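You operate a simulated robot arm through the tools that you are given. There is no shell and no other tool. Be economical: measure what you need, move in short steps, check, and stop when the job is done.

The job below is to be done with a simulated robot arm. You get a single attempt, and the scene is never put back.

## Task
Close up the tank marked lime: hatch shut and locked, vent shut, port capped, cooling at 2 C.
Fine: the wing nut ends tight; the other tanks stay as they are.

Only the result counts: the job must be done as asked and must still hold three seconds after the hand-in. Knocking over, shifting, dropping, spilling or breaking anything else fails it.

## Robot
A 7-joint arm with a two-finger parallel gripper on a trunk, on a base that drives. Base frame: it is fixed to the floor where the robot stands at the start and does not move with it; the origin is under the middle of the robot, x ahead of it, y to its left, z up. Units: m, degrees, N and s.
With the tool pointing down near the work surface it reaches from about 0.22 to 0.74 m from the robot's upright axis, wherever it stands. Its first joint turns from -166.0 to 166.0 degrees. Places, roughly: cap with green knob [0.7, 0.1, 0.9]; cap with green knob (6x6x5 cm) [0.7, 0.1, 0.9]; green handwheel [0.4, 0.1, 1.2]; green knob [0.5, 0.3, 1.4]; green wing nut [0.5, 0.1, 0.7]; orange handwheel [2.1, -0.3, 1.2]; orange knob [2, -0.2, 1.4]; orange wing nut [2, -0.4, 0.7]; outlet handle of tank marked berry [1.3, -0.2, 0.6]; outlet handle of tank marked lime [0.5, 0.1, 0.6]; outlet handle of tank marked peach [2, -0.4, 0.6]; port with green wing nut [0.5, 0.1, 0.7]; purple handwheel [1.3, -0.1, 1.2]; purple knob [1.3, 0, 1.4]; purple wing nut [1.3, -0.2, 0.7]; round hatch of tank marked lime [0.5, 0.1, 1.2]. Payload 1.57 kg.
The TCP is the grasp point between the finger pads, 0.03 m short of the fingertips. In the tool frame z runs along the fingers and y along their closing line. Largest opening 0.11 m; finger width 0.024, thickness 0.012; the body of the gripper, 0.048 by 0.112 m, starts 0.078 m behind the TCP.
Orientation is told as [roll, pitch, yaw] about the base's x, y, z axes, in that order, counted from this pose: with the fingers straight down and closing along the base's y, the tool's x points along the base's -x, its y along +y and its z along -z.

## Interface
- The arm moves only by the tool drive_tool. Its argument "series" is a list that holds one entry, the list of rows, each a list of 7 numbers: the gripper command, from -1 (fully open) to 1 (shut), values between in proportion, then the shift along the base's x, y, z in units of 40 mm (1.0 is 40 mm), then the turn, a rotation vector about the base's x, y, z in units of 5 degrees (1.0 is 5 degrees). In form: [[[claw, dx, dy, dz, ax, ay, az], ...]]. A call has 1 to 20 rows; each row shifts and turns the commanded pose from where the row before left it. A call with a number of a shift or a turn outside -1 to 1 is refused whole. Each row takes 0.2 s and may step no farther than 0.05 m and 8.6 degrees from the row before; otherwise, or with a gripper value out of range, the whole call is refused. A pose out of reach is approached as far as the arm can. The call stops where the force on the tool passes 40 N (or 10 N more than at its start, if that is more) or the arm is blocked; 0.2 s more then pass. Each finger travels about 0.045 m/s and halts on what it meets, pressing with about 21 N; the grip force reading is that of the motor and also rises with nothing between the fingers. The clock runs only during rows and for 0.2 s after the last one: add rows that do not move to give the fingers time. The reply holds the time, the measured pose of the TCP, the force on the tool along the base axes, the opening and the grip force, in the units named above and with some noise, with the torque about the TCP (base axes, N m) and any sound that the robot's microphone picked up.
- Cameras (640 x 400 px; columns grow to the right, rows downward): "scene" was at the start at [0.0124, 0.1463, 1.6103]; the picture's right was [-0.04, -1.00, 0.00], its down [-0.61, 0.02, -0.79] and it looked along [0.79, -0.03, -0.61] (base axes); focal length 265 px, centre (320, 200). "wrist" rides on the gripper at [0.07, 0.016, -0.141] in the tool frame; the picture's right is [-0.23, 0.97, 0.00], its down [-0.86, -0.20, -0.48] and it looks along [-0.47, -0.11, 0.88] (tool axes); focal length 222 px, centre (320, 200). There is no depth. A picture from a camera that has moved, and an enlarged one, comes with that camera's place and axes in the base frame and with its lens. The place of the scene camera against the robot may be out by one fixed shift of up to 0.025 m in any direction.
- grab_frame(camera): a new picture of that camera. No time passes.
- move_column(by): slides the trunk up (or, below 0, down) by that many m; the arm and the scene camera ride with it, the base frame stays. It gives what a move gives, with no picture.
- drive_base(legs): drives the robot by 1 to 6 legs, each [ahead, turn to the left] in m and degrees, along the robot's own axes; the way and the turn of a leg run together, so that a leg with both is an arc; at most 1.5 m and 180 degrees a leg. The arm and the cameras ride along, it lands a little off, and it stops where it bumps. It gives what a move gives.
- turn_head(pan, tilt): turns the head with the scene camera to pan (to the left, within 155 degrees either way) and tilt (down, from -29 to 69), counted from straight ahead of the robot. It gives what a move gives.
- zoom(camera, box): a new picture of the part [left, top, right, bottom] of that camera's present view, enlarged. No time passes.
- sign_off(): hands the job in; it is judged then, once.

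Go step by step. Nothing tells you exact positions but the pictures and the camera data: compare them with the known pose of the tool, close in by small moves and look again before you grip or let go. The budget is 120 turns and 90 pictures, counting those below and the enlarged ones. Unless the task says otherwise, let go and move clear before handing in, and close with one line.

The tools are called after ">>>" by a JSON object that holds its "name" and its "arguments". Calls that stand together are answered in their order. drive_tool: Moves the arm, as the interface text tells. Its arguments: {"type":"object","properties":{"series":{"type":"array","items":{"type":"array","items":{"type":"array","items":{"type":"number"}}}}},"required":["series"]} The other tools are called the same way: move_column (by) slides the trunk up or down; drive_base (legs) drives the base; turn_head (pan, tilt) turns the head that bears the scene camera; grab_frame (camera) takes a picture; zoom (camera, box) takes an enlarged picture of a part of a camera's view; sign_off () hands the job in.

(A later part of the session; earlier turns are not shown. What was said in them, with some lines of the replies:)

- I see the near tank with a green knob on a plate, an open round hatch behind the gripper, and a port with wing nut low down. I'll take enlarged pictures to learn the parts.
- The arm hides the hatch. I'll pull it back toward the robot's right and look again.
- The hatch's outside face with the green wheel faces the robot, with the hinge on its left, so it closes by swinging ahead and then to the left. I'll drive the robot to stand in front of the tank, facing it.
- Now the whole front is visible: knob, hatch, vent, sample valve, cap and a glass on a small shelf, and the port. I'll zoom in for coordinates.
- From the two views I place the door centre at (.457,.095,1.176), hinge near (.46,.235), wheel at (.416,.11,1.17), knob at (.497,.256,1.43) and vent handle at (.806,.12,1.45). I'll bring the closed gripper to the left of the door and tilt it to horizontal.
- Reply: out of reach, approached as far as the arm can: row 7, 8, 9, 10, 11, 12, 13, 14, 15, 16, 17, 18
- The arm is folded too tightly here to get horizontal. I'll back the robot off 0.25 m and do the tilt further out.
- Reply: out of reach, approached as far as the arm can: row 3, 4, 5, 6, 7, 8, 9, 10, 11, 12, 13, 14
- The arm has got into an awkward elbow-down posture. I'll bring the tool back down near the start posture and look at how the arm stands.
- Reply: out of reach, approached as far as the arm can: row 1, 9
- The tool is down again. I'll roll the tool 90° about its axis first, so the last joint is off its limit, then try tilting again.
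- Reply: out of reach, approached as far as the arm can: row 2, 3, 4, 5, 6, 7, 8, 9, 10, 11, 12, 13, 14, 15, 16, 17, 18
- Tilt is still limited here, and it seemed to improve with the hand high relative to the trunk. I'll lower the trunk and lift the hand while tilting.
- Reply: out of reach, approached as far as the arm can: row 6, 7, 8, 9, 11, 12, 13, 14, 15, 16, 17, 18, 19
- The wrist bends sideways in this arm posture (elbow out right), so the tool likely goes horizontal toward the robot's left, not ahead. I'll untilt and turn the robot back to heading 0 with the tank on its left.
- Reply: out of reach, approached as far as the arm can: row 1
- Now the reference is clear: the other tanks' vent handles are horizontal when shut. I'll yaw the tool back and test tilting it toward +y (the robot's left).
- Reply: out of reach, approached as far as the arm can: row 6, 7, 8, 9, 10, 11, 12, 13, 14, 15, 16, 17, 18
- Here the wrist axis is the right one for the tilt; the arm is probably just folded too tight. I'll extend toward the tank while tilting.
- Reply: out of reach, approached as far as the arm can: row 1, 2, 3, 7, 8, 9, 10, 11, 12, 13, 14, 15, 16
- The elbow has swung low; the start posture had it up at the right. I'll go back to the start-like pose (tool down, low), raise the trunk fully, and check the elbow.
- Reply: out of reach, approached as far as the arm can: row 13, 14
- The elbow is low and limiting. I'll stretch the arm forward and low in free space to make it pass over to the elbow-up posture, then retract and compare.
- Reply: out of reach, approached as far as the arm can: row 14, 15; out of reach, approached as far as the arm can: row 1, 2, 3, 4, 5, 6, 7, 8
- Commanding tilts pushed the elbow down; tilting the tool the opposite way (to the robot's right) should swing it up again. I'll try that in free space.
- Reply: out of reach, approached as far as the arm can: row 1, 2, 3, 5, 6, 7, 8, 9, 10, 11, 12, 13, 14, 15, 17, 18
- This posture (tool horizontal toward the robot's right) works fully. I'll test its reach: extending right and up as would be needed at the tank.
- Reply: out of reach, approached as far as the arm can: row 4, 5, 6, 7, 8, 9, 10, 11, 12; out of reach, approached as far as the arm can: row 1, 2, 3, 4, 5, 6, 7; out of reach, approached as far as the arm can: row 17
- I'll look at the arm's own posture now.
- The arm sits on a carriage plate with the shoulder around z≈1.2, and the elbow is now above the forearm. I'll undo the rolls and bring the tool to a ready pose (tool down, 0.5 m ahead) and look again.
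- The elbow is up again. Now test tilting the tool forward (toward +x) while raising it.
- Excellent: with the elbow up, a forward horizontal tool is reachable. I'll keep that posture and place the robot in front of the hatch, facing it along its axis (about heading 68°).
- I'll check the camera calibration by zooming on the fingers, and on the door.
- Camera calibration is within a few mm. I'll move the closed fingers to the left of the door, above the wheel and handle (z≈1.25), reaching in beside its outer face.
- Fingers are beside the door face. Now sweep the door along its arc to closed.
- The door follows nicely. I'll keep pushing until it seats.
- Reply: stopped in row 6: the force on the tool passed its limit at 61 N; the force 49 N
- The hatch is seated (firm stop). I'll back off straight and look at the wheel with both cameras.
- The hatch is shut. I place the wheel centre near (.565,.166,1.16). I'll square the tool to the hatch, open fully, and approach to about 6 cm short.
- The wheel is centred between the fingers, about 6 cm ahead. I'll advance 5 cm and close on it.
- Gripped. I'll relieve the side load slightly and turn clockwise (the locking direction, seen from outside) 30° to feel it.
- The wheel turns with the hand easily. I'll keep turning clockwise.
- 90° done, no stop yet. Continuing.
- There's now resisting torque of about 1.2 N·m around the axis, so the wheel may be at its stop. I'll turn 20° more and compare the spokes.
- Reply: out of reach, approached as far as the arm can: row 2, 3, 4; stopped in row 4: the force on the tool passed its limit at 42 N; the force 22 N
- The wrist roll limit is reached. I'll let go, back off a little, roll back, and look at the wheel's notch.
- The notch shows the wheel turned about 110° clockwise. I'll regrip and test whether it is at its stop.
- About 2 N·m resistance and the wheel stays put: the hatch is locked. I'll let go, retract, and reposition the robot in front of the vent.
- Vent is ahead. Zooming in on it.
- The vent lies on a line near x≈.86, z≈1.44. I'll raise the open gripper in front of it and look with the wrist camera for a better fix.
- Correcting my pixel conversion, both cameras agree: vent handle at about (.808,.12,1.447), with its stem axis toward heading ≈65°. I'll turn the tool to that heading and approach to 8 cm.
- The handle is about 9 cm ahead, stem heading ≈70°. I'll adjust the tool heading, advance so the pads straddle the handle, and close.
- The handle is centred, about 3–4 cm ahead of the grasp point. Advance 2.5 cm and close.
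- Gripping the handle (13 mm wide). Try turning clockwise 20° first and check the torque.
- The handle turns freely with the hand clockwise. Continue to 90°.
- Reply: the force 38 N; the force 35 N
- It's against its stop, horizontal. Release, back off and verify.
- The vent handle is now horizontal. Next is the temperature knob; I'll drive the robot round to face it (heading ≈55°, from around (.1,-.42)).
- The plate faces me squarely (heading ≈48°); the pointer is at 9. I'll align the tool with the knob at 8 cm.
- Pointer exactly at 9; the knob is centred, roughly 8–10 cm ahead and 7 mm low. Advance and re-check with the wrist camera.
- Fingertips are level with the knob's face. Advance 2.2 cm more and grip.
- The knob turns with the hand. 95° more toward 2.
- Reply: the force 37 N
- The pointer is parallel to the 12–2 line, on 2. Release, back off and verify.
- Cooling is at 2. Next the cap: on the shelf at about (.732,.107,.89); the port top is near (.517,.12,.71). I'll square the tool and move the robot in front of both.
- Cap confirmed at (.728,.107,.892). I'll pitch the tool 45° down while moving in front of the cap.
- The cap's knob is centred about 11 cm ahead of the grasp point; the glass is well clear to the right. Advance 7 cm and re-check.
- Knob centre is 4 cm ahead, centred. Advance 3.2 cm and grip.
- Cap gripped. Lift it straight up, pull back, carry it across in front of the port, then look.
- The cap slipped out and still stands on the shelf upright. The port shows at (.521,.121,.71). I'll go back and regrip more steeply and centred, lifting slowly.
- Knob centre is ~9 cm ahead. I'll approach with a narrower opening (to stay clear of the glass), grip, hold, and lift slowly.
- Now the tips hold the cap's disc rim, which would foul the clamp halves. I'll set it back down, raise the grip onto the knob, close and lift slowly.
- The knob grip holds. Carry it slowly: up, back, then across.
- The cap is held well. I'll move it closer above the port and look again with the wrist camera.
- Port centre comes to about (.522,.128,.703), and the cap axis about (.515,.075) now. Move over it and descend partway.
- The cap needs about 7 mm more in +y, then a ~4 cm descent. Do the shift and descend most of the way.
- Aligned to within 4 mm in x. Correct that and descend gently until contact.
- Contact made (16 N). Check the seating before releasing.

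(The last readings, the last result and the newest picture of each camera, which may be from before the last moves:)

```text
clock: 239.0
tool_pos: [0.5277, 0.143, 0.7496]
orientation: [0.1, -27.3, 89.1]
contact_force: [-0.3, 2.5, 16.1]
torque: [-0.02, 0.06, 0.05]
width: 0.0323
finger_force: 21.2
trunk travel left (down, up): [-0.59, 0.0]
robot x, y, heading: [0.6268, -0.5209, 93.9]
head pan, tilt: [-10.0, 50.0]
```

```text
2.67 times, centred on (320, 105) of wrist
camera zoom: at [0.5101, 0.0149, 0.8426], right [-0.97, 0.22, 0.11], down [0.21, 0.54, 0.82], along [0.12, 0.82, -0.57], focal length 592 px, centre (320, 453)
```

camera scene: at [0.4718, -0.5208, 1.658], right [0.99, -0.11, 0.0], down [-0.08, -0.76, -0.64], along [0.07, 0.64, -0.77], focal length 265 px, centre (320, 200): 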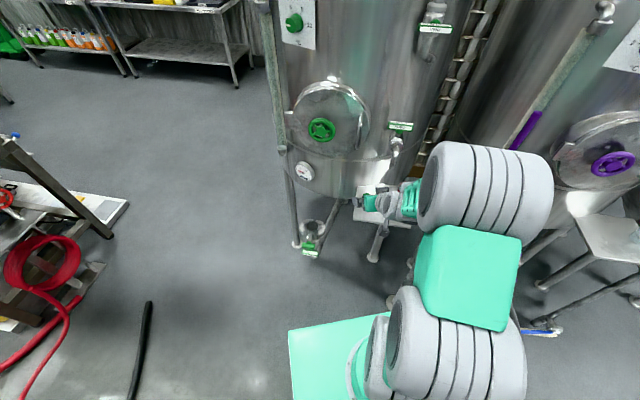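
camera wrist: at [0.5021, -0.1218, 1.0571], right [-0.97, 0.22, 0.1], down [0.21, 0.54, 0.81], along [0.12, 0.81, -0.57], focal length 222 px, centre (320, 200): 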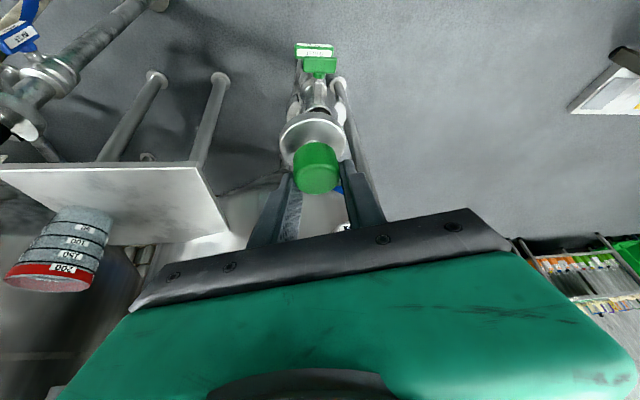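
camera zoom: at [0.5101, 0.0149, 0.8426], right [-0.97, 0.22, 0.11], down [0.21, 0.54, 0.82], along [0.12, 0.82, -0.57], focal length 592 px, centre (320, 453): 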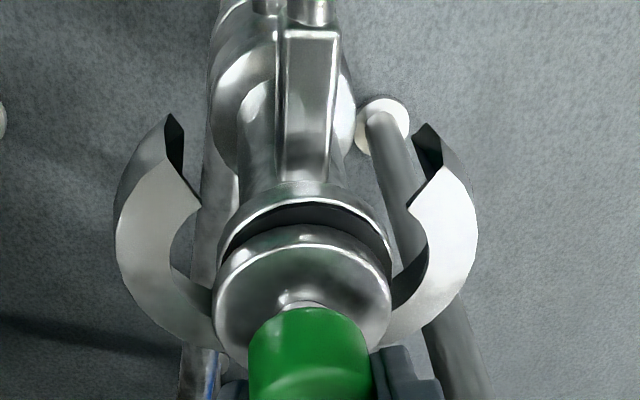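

The cap sits about 9 mm too far toward the tank. Lift slightly, shift back 9 mm, and set down again.

>>> {"name": "drive_tool", "arguments": {"series": [[[1, 0, 0, 0.15, 0, 0, 0], [1, 0, -0.12, 0, 0, 0, 0], [1, 0, -0.11, 0, 0, 0, 0], [1, 0, 0, -0.07, 0, 0, 0], [1, 0, 0, -0.06, 0, 0, 0], [1, 0, 0, -0.04, 0, 0, 0]]]}}

>>> {"name": "zoom", "arguments": {"camera": "wrist", "box": [200, 30, 440, 180]}}

```text
clock: 240.4
tool_pos: [0.5274, 0.1318, 0.748]
orientation: [0.1, -27.3, 89.1]
contact_force: [2.3, -3.3, 15.5]
torque: [-0.16, -0.04, 0.03]
width: 0.0326
finger_force: 20.7
trunk travel left (down, up): [-0.59, 0.0]
robot x, y, heading: [0.6279, -0.5256, 93.6]
head pan, tilt: [-10.0, 50.0]
```

```text
2.67 times, centred on (320, 105) of wrist
camera zoom: at [0.5099, 0.0046, 0.8425], right [-0.97, 0.22, 0.1], down [0.21, 0.54, 0.82], along [0.12, 0.81, -0.57], focal length 592 px, centre (320, 453)
```

zoom: 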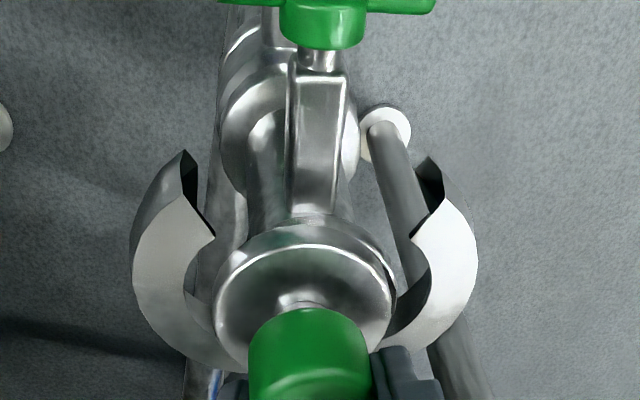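

Now it's centred on the port. Release gently with a small opening and lift away.

>>> {"name": "drive_tool", "arguments": {"series": [[[0.2, 0, 0, 0.03, 0, 0, 0], [0.1, 0, 0, 0.03, 0, 0, 0], [0.1, 0, 0, 0, 0, 0, 0], [0.1, 0, -0.1, 0.25, 0, 0, 0], [0.1, 0, -0.1, 0.5, 0, 0, 0], [0.1, 0, -0.5, 0.8, 0, 0, 0], [0.1, 0, -0.8, 0.5, 0, 0, 0], [0.1, 0, -1, 0.3, 0, 0, 0], [0.1, 0, -1, 0, 0, 0, 0]]]}}

>>> {"name": "zoom", "arguments": {"camera": "wrist", "box": [200, 0, 440, 150]}}

```text
clock: 242.4
tool_pos: [0.5256, -0.0068, 0.8438]
orientation: [0.0, -27.0, 89.2]
contact_force: [0.3, 0.2, 0.0]
torque: [0.02, 0.01, 0.02]
width: 0.0496
finger_force: 0.2
trunk travel left (down, up): [-0.59, 0.0]
robot x, y, heading: [0.6284, -0.5227, 93.7]
head pan, tilt: [-10.0, 50.0]
```

```text
2.67 times, centred on (320, 75) of wrist
camera zoom: at [0.5083, -0.1339, 0.9377], right [-0.97, 0.22, 0.1], down [0.21, 0.54, 0.81], along [0.12, 0.81, -0.57], focal length 592 px, centre (320, 533)
```

zoom: 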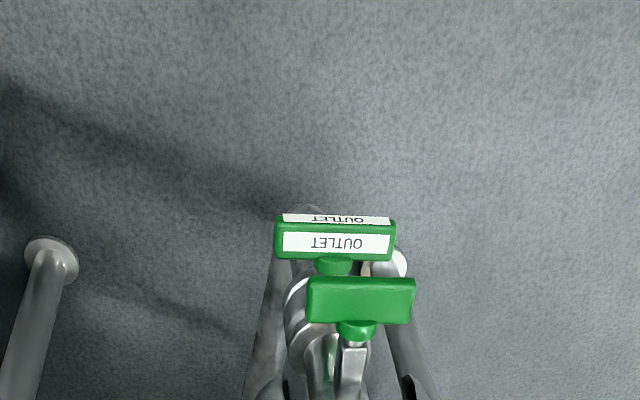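

The cap stays on the port. The wing nut is near (.498,.037,.69), with its bar horizontal and axis roughly toward heading 75°. I'll back off, bring the tool horizontal, and lower the trunk for it.

>>> {"name": "drive_base", "arguments": {"legs": [[-0.15, 0]]}}

>>> {"name": "drive_tool", "arguments": {"series": [[[0.1, 0, 0, 0.59, 1, 0, 0], [0.1, 0, 0, 0.59, 1, 0, 0], [0.1, 0, 0, 0.59, 1, 0, 0], [0.1, 0, 0, 0.59, 1, 0, 0], [0.1, 0, 0, 0.59, 1, 0, 0], [0.1, 0, 0, 0.59, 1, 0, 0], [0.1, 0, 0, 0.59, 1, 0, 0], [0.1, 0, 0, 0.59, 1, 0, 0], [0.1, 0, 0, 0.59, 1, 0, 0], [0.1, 0, 0, 0.59, 1, 0, 0], [0.1, 0, 0, 0.59, 1, 0, 0], [0.1, 0, 0, 0.59, 1, 0, 0], [0.1, -0.4, 0, 0.5, 0.6, 0, 0], [0.1, -0.8, 0, 0, 0, 0, -0.9], [0.1, -0.5, 0, 0, 0, 0, -0.9], [0.1, 0, 0, 0, 0, 0, -0.9]]]}}

>>> {"name": "move_column", "arguments": {"by": -0.45}}

```text
clock: 243.8
tool_pos: [0.5365, -0.1582, 0.8437]
orientation: [0.0, -27.0, 89.0]
contact_force: [0.5, 0.3, -0.2]
torque: [0.02, 0.0, -0.01]
width: 0.0493
finger_force: 0.2
trunk travel left (down, up): [-0.59, 0.0]
robot x, y, heading: [0.6361, -0.675, 93.6]
head pan, tilt: [-10.0, 50.0]
```

```text
clock: 247.2
tool_pos: [0.4673, -0.1568, 1.1488]
orientation: [87.4, -89.1, -11.4]
contact_force: [0.1, 0.7, -0.7]
torque: [0.02, 0.0, 0.03]
width: 0.0495
finger_force: 0.2
trunk travel left (down, up): [-0.59, 0.0]
robot x, y, heading: [0.6387, -0.6745, 93.4]
head pan, tilt: [-10.0, 50.0]
```

```text
refused: -0.45 is not a number from -0.4 to 0.4
```

>>> {"name": "move_column", "arguments": {"by": -0.4}}

>>> {"name": "move_column", "arguments": {"by": -0.05}}

>>> {"name": "drive_tool", "arguments": {"series": [[[0.1, 0, 0, 0, -0.242, -0.97, 0], [0.1, 0, 0, 0, -0.242, -0.97, 0], [0.1, 0, 0, 0, -0.242, -0.97, 0], [0.1, 0, 0, 0, -0.242, -0.97, 0], [0.1, 0, 0, 0, -0.242, -0.97, 0], [0.1, 0, 0, 0, -0.242, -0.97, 0], [0.1, 0, 0, 0, -0.242, -0.97, 0], [0.1, 0, 0, 0, -0.242, -0.97, 0], [0.1, 0, 0, 0, -0.242, -0.97, 0], [0.1, 0, 0, 0, -0.242, -0.97, 0], [0.1, 0, 0, 0, -0.242, -0.97, 0], [0.1, 0, 0, 0, -0.242, -0.97, 0], [0.1, 0, 0, 0, -0.242, -0.97, 0], [0.1, 0, 0, 0, -0.242, -0.97, 0], [0.1, 0, 0, 0, -0.242, -0.97, 0], [0.1, 0, 0, 0, -0.242, -0.97, 0], [0.1, 0, 0, 0, -0.242, -0.97, 0], [0.1, 0, 0, 0, -0.242, -0.97, 0]]]}}

>>> {"name": "grab_frame", "arguments": {"camera": "wrist"}}

```text
clock: 251.0
tool_pos: [0.466, -0.1572, 0.7501]
orientation: [87.4, -89.2, -11.4]
contact_force: [-0.2, -0.5, -0.2]
torque: [-0.03, 0.01, 0.01]
width: 0.0497
finger_force: 0.1
trunk travel left (down, up): [-0.19, 0.4]
robot x, y, heading: [0.6369, -0.6735, 93.4]
head pan, tilt: [-10.0, 50.0]
```

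```text
clock: 251.9
tool_pos: [0.4668, -0.1571, 0.6981]
orientation: [87.7, -89.0, -11.5]
contact_force: [0.0, 0.0, 0.2]
torque: [0.01, -0.01, -0.04]
width: 0.0493
finger_force: 0.1
trunk travel left (down, up): [-0.14, 0.45]
robot x, y, heading: [0.6409, -0.6722, 93.7]
head pan, tilt: [-10.0, 50.0]
```

```text
clock: 255.7
tool_pos: [0.4661, -0.1568, 0.6989]
orientation: [-90.0, -0.7, 165.9]
contact_force: [0.6, -1.1, -0.3]
torque: [0.04, 0.01, 0.02]
width: 0.0494
finger_force: 0.1
trunk travel left (down, up): [-0.14, 0.45]
robot x, y, heading: [0.6393, -0.6797, 93.3]
head pan, tilt: [-10.0, 50.0]
```

```text
4 pictures are left
camera wrist: at [0.5004, -0.3122, 0.6815], right [-0.23, 0.06, -0.97], down [-0.94, -0.26, 0.21], along [-0.24, 0.96, 0.11], focal length 222 px, centre (320, 200)
```

wrist: 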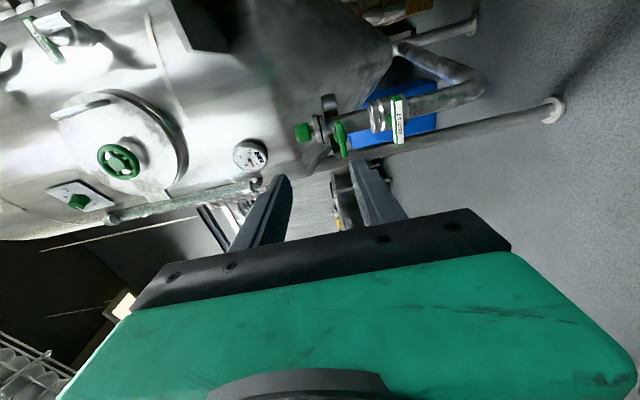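

The wing bar is near (.498,.049,.672), its long side along x; my fingers now close vertically. Approach to 5 cm short and check once.

>>> {"name": "drive_tool", "arguments": {"series": [[[-0.36, 0, 0, -0.35, 0, 0, 0], [-0.36, 0, 0.3, -0.33, 0, 0, 0], [-0.36, 0.1, 0.7, 0, 0, 0, 0], [-0.36, 0.15, 0.8, 0, 0, 0, 0], [-0.36, 0.15, 0.8, 0, 0, 0, 0], [-0.36, 0.1, 0.7, 0, 0, 0, 0], [-0.36, 0.05, 0.6, 0, 0, 0, 0]]]}}

>>> {"name": "zoom", "arguments": {"camera": "wrist", "box": [200, 60, 440, 210]}}

```text
clock: 257.3
tool_pos: [0.4913, -0.0015, 0.6733]
orientation: [-89.9, -0.9, 166.1]
contact_force: [-0.6, 0.8, 0.5]
torque: [-0.01, 0.02, 0.03]
width: 0.0749
finger_force: 0.2
trunk travel left (down, up): [-0.14, 0.45]
robot x, y, heading: [0.6378, -0.675, 93.7]
head pan, tilt: [-10.0, 50.0]
```

```text
2.67 times, centred on (320, 135) of wrist
camera zoom: at [0.5245, -0.1563, 0.6557], right [-0.23, 0.06, -0.97], down [-0.94, -0.26, 0.21], along [-0.24, 0.96, 0.11], focal length 592 px, centre (320, 373)
```

zoom: 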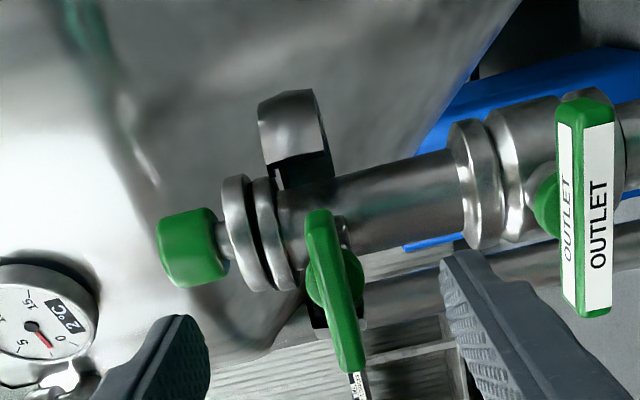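

Clear view: cap seated, wing bar 4.6 cm ahead. Advance 2.7 cm, grip the bar, and turn clockwise 60°.

>>> {"name": "drive_tool", "arguments": {"series": [[[-0.36, 0.08, 0.33, -0.05, 0, 0, 0], [-0.36, 0.08, 0.33, -0.06, 0, 0, 0], [1, 0, 0, 0, 0, 0, 0], [1, 0, 0, 0, 0, 0, 0], [1, 0, 0, 0, 0, 0, 0], [1, 0, 0, 0, 0, 0, 0], [1, 0, 0, 0, 0, 0, 0], [1, 0, 0, 0, 0, 0, 0], [1, 0, 0, 0, 0, 0, 0]]]}}

>>> {"name": "drive_tool", "arguments": {"series": [[[1, 0, 0, 0, 0.242, 0.97, 0], [1, 0, 0, 0, 0.242, 0.97, 0], [1, 0, 0, 0, 0.242, 0.97, 0], [1, 0, 0, 0, 0.242, 0.97, 0], [1, 0, 0, 0, 0.242, 0.97, 0], [1, 0, 0, 0, 0.242, 0.97, 0]]]}}

```text
clock: 259.3
tool_pos: [0.4968, 0.0254, 0.6674]
orientation: [-90.0, -0.9, 165.9]
contact_force: [-0.8, 1.5, 4.2]
torque: [0.15, -0.04, -0.13]
width: 0.0098
finger_force: 28.1
trunk travel left (down, up): [-0.14, 0.45]
robot x, y, heading: [0.6364, -0.6797, 93.3]
head pan, tilt: [-10.0, 50.0]
```

```text
clock: 260.7
tool_pos: [0.496, 0.0243, 0.6659]
orientation: [-89.9, -30.9, 165.9]
contact_force: [3.4, -7.8, -4.1]
torque: [0.57, -0.18, 0.33]
width: 0.0102
finger_force: 28.0
trunk travel left (down, up): [-0.14, 0.45]
robot x, y, heading: [0.6351, -0.6741, 93.5]
head pan, tilt: [-10.0, 50.0]
```

It turns with low torque (bar still gripped). Continue turning.

>>> {"name": "drive_tool", "arguments": {"series": [[[1, 0, 0, 0, 0.242, 0.97, 0], [1, 0, 0, 0, 0.242, 0.97, 0], [1, 0, 0, 0, 0.242, 0.97, 0], [1, 0, 0, 0, 0.242, 0.97, 0], [1, 0, 0, 0, 0.242, 0.97, 0], [1, 0, 0, 0, 0.242, 0.97, 0], [1, 0, 0, 0, 0.242, 0.97, 0], [1, 0, 0, 0, 0.242, 0.97, 0], [1, 0, 0, 0, 0.242, 0.97, 0], [1, 0, 0, 0, 0.242, 0.97, 0], [1, 0, 0, 0, 0.242, 0.97, 0], [1, 0, 0, 0, 0.242, 0.97, 0]]]}}

>>> {"name": "drive_tool", "arguments": {"series": [[[1, 0, 0, 0, 0.242, 0.97, 0], [1, 0, 0, 0, 0.242, 0.97, 0], [1, 0, 0, 0, 0.242, 0.97, 0], [1, 0, 0, 0, 0.242, 0.97, 0], [1, 0, 0, 0, 0.242, 0.97, 0], [1, 0, 0, 0, 0.242, 0.97, 0], [1, 0, 0, 0, 0.242, 0.97, 0], [1, 0, 0, 0, 0.242, 0.97, 0], [1, 0, 0, 0, 0.242, 0.97, 0], [1, 0, 0, 0, 0.242, 0.97, 0], [1, 0, 0, 0, 0.242, 0.97, 0], [1, 0, 0, 0, 0.242, 0.97, 0]]]}}

```text
clock: 263.3
tool_pos: [0.493, 0.0283, 0.6666]
orientation: [79.1, -89.1, -2.6]
contact_force: [-26.7, 0.7, -19.2]
torque: [-0.16, -0.7, 0.28]
width: 0.0107
finger_force: 29.3
trunk travel left (down, up): [-0.14, 0.45]
robot x, y, heading: [0.6368, -0.6721, 93.6]
head pan, tilt: [-10.0, 50.0]
```

```text
clock: 265.6
tool_pos: [0.4918, 0.0252, 0.6629]
orientation: [89.2, -37.8, -12.9]
contact_force: [-13.6, 14.3, -6.8]
torque: [-0.97, -1.57, 0.16]
width: 0.0421
finger_force: 45.0
trunk travel left (down, up): [-0.14, 0.45]
robot x, y, heading: [0.6365, -0.6761, 94.0]
head pan, tilt: [-10.0, 50.0]
stopped in row 11: the force on the tool passed its limit at 44 N (the readings are from after the stop); the commanded pose is now the measured one
```

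Resistance rose to ~1.8 N·m and the fingers were wedged open, so the nut seems to have come to its stop. Release, back off and look.

>>> {"name": "drive_tool", "arguments": {"series": [[[-0.6, 0, 0, 0, 0, 0, 0], [-0.6, 0, 0, 0, 0, 0, 0], [-0.6, 0, 0, 0, 0, 0, 0], [-0.6, 0, 0, 0, 0, 0, 0], [-0.6, -0.1, -0.4, 0, 0, 0, 0], [-0.6, -0.1, -0.5, 0, 0, 0, 0], [-0.6, -0.1, -0.6, 0, 0, 0, 0]]]}}

>>> {"name": "grab_frame", "arguments": {"camera": "wrist"}}

```text
clock: 267.2
tool_pos: [0.4823, -0.0366, 0.6645]
orientation: [89.6, -37.6, -13.4]
contact_force: [0.4, -0.5, 0.4]
torque: [0.02, -0.02, 0.0]
width: 0.088
finger_force: 0.0
trunk travel left (down, up): [-0.14, 0.45]
robot x, y, heading: [0.6391, -0.6721, 93.9]
head pan, tilt: [-10.0, 50.0]
```

```text
2 pictures are left
camera wrist: at [0.3861, -0.1593, 0.6351], right [-0.4, 0.1, 0.91], down [0.67, -0.65, 0.37], along [0.63, 0.75, 0.19], focal length 222 px, centre (320, 200)
```

wrist: 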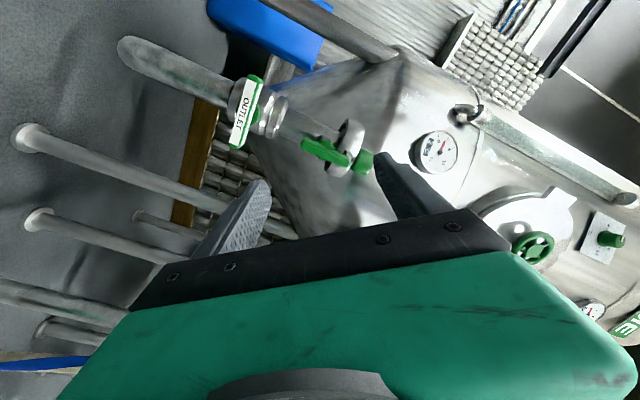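

The clamp has closed around the cap and the bar is now vertical. I'll roll back, regrip the bar across, and confirm tightness with one more clockwise push.

>>> {"name": "drive_tool", "arguments": {"series": [[[-0.6, 0, 0, 0, -0.242, -0.97, 0], [-0.6, 0, 0, 0, -0.242, -0.97, 0], [-0.6, 0, 0, 0, -0.242, -0.97, 0], [-0.6, 0, 0, 0, -0.242, -0.97, 0], [-0.6, 0, 0, 0, -0.242, -0.97, 0], [-0.6, 0, 0, 0, -0.242, -0.97, 0], [-0.6, 0, 0, 0, -0.242, -0.97, 0], [-0.6, 0, 0, 0, -0.242, -0.97, 0], [-0.6, 0, 0, 0, -0.242, -0.97, 0], [-0.6, 0, 0, 0, -0.242, -0.97, 0], [-0.6, 0.07, 0.5, 0, 0, 0, 0], [-0.6, 0.07, 0.5, 0, 0, 0, 0], [-0.6, 0.08, 0.54, 0, 0, 0, 0], [1, 0, 0, 0, 0, 0, 0], [1, 0, 0, 0, 0, 0, 0], [1, 0, 0, 0, 0, 0, 0], [1, 0, 0, 0, 0, 0, 0], [1, 0, 0, 0, 0, 0, 0], [1, 0, 0, 0, 0, 0, 0], [1, 0, 0, 0, 0, 0, 0]]]}}

>>> {"name": "drive_tool", "arguments": {"series": [[[1, 0, 0, 0, 0.242, 0.97, 0], [1, 0, 0, 0, 0.242, 0.97, 0]]]}}

>>> {"name": "drive_tool", "arguments": {"series": [[[1, 0, 0, 0, 0.242, 0.97, 0], [1, 0, 0, 0, 0.242, 0.97, 0]]]}}

```text
clock: 271.4
tool_pos: [0.491, 0.0255, 0.6654]
orientation: [74.1, -87.6, 1.7]
contact_force: [24.7, -4.7, 0.3]
torque: [0.25, -0.82, -0.93]
width: 0.0108
finger_force: 28.5
trunk travel left (down, up): [-0.14, 0.45]
robot x, y, heading: [0.6372, -0.6747, 93.7]
head pan, tilt: [-10.0, 50.0]
```

```text
clock: 272.0
tool_pos: [0.4915, 0.0246, 0.6651]
orientation: [87.6, -77.8, -11.8]
contact_force: [31.9, -18.4, -0.8]
torque: [0.34, -1.05, -1.24]
width: 0.0153
finger_force: 31.6
trunk travel left (down, up): [-0.14, 0.45]
robot x, y, heading: [0.6364, -0.677, 93.7]
head pan, tilt: [-10.0, 50.0]
```

```text
clock: 272.6
tool_pos: [0.4906, 0.0261, 0.6673]
orientation: [89.0, -67.7, -13.1]
contact_force: [33.4, -22.2, 1.5]
torque: [0.1, -1.35, -1.41]
width: 0.0205
finger_force: 34.6
trunk travel left (down, up): [-0.14, 0.45]
robot x, y, heading: [0.6359, -0.675, 93.7]
head pan, tilt: [-10.0, 50.0]
```

The bar doesn't move any more (fingers get wedged open at ~1.4 N·m): it is tight. Release, back away, and take a final overall look.

>>> {"name": "drive_tool", "arguments": {"series": [[[-0.6, 0, 0, 0, 0, 0, 0], [-0.6, 0, 0, 0, 0, 0, 0], [-0.6, 0, 0, 0, 0, 0, 0], [-0.6, 0, 0, 0, 0, 0, 0], [-0.6, -0.1, -0.4, 0, 0, 0, 0], [-0.6, -0.1, -0.6, 0, 0, 0, 0], [-0.6, -0.2, -0.9, 0, 0, 0, 0], [-0.6, -0.2, -0.9, 0, 0, 0, 0], [-0.6, -0.2, -0.9, 0, 0, 0, 0]]]}}

>>> {"name": "drive_base", "arguments": {"legs": [[-0.25, 0]]}}

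>>> {"name": "move_column", "arguments": {"by": 0.4}}

>>> {"name": "turn_head", "arguments": {"pan": 0, "tilt": 30}}

>>> {"name": "grab_frame", "arguments": {"camera": "scene"}}

```text
clock: 274.6
tool_pos: [0.4564, -0.122, 0.6648]
orientation: [88.7, -67.6, -12.4]
contact_force: [-0.5, 0.5, -1.0]
torque: [0.03, -0.01, 0.03]
width: 0.088
finger_force: 0.1
trunk travel left (down, up): [-0.14, 0.45]
robot x, y, heading: [0.6406, -0.6752, 93.7]
head pan, tilt: [-10.0, 50.0]
```

```text
clock: 276.5
tool_pos: [0.4708, -0.378, 0.6658]
orientation: [88.7, -67.6, -12.2]
contact_force: [-0.4, 1.2, 0.3]
torque: [-0.02, 0.01, 0.01]
width: 0.088
finger_force: 0.0
trunk travel left (down, up): [-0.14, 0.45]
robot x, y, heading: [0.6535, -0.9288, 94.2]
head pan, tilt: [-10.0, 50.0]
```

```text
clock: 280.3
tool_pos: [0.4704, -0.3785, 1.0647]
orientation: [88.6, -67.7, -12.1]
contact_force: [0.0, -0.3, -0.6]
torque: [0.01, 0.02, -0.02]
width: 0.0878
finger_force: 0.1
trunk travel left (down, up): [-0.54, 0.05]
robot x, y, heading: [0.6552, -0.9301, 94.2]
head pan, tilt: [-10.0, 50.0]
```

```text
clock: 281.1
tool_pos: [0.4719, -0.3788, 1.0644]
orientation: [88.6, -67.7, -12.2]
contact_force: [0.3, -0.9, -0.1]
torque: [-0.01, 0.01, 0.03]
width: 0.088
finger_force: 0.1
trunk travel left (down, up): [-0.54, 0.05]
robot x, y, heading: [0.6544, -0.9308, 94.4]
head pan, tilt: [0.0, 30.0]
```

```text
1 pictures are left
camera scene: at [0.4841, -0.9162, 1.6374], right [1.0, 0.07, 0.0], down [0.04, -0.5, -0.87], along [-0.06, 0.86, -0.5], focal length 265 px, centre (320, 200)
```

scene: 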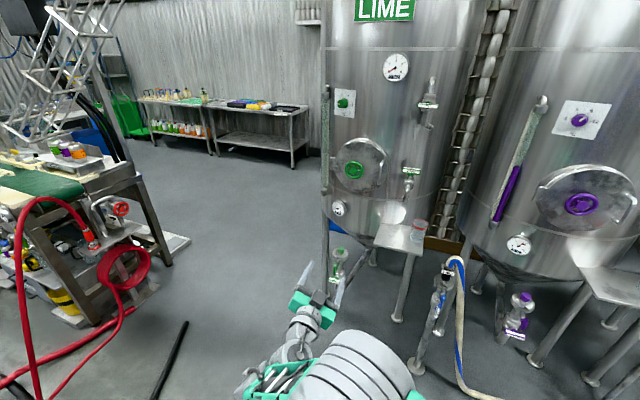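

Everything looks right: hatch closed, vent handle horizontal, knob at 2, cap clamped on the port, glass still on the shelf. A last zoom on the port before handing in.

>>> {"name": "zoom", "arguments": {"camera": "scene", "box": [300, 235, 380, 285]}}

```text
8.00 times, centred on (340, 260) of scene
camera zoom: at [0.4841, -0.9162, 1.6374], right [1.0, 0.07, 0.0], down [0.04, -0.5, -0.87], along [-0.06, 0.86, -0.5], focal length 2117 px, centre (160, -280)
```

zoom: 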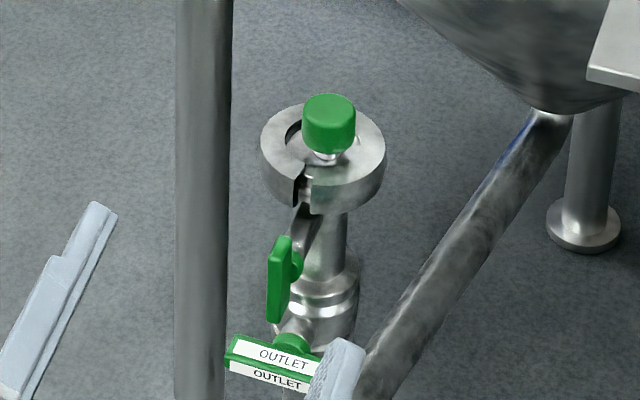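

The clamp is closed round the cap with the wing nut upright and tight, and the outlet handle is unchanged. Handing in.

>>> {"name": "sign_off", "arguments": {}}

```text
The job is handed in.
```

The lime tank is closed up: the hatch is shut and locked, the vent is shut, the port is capped with its wing nut tight, and cooling is set to 2 C.
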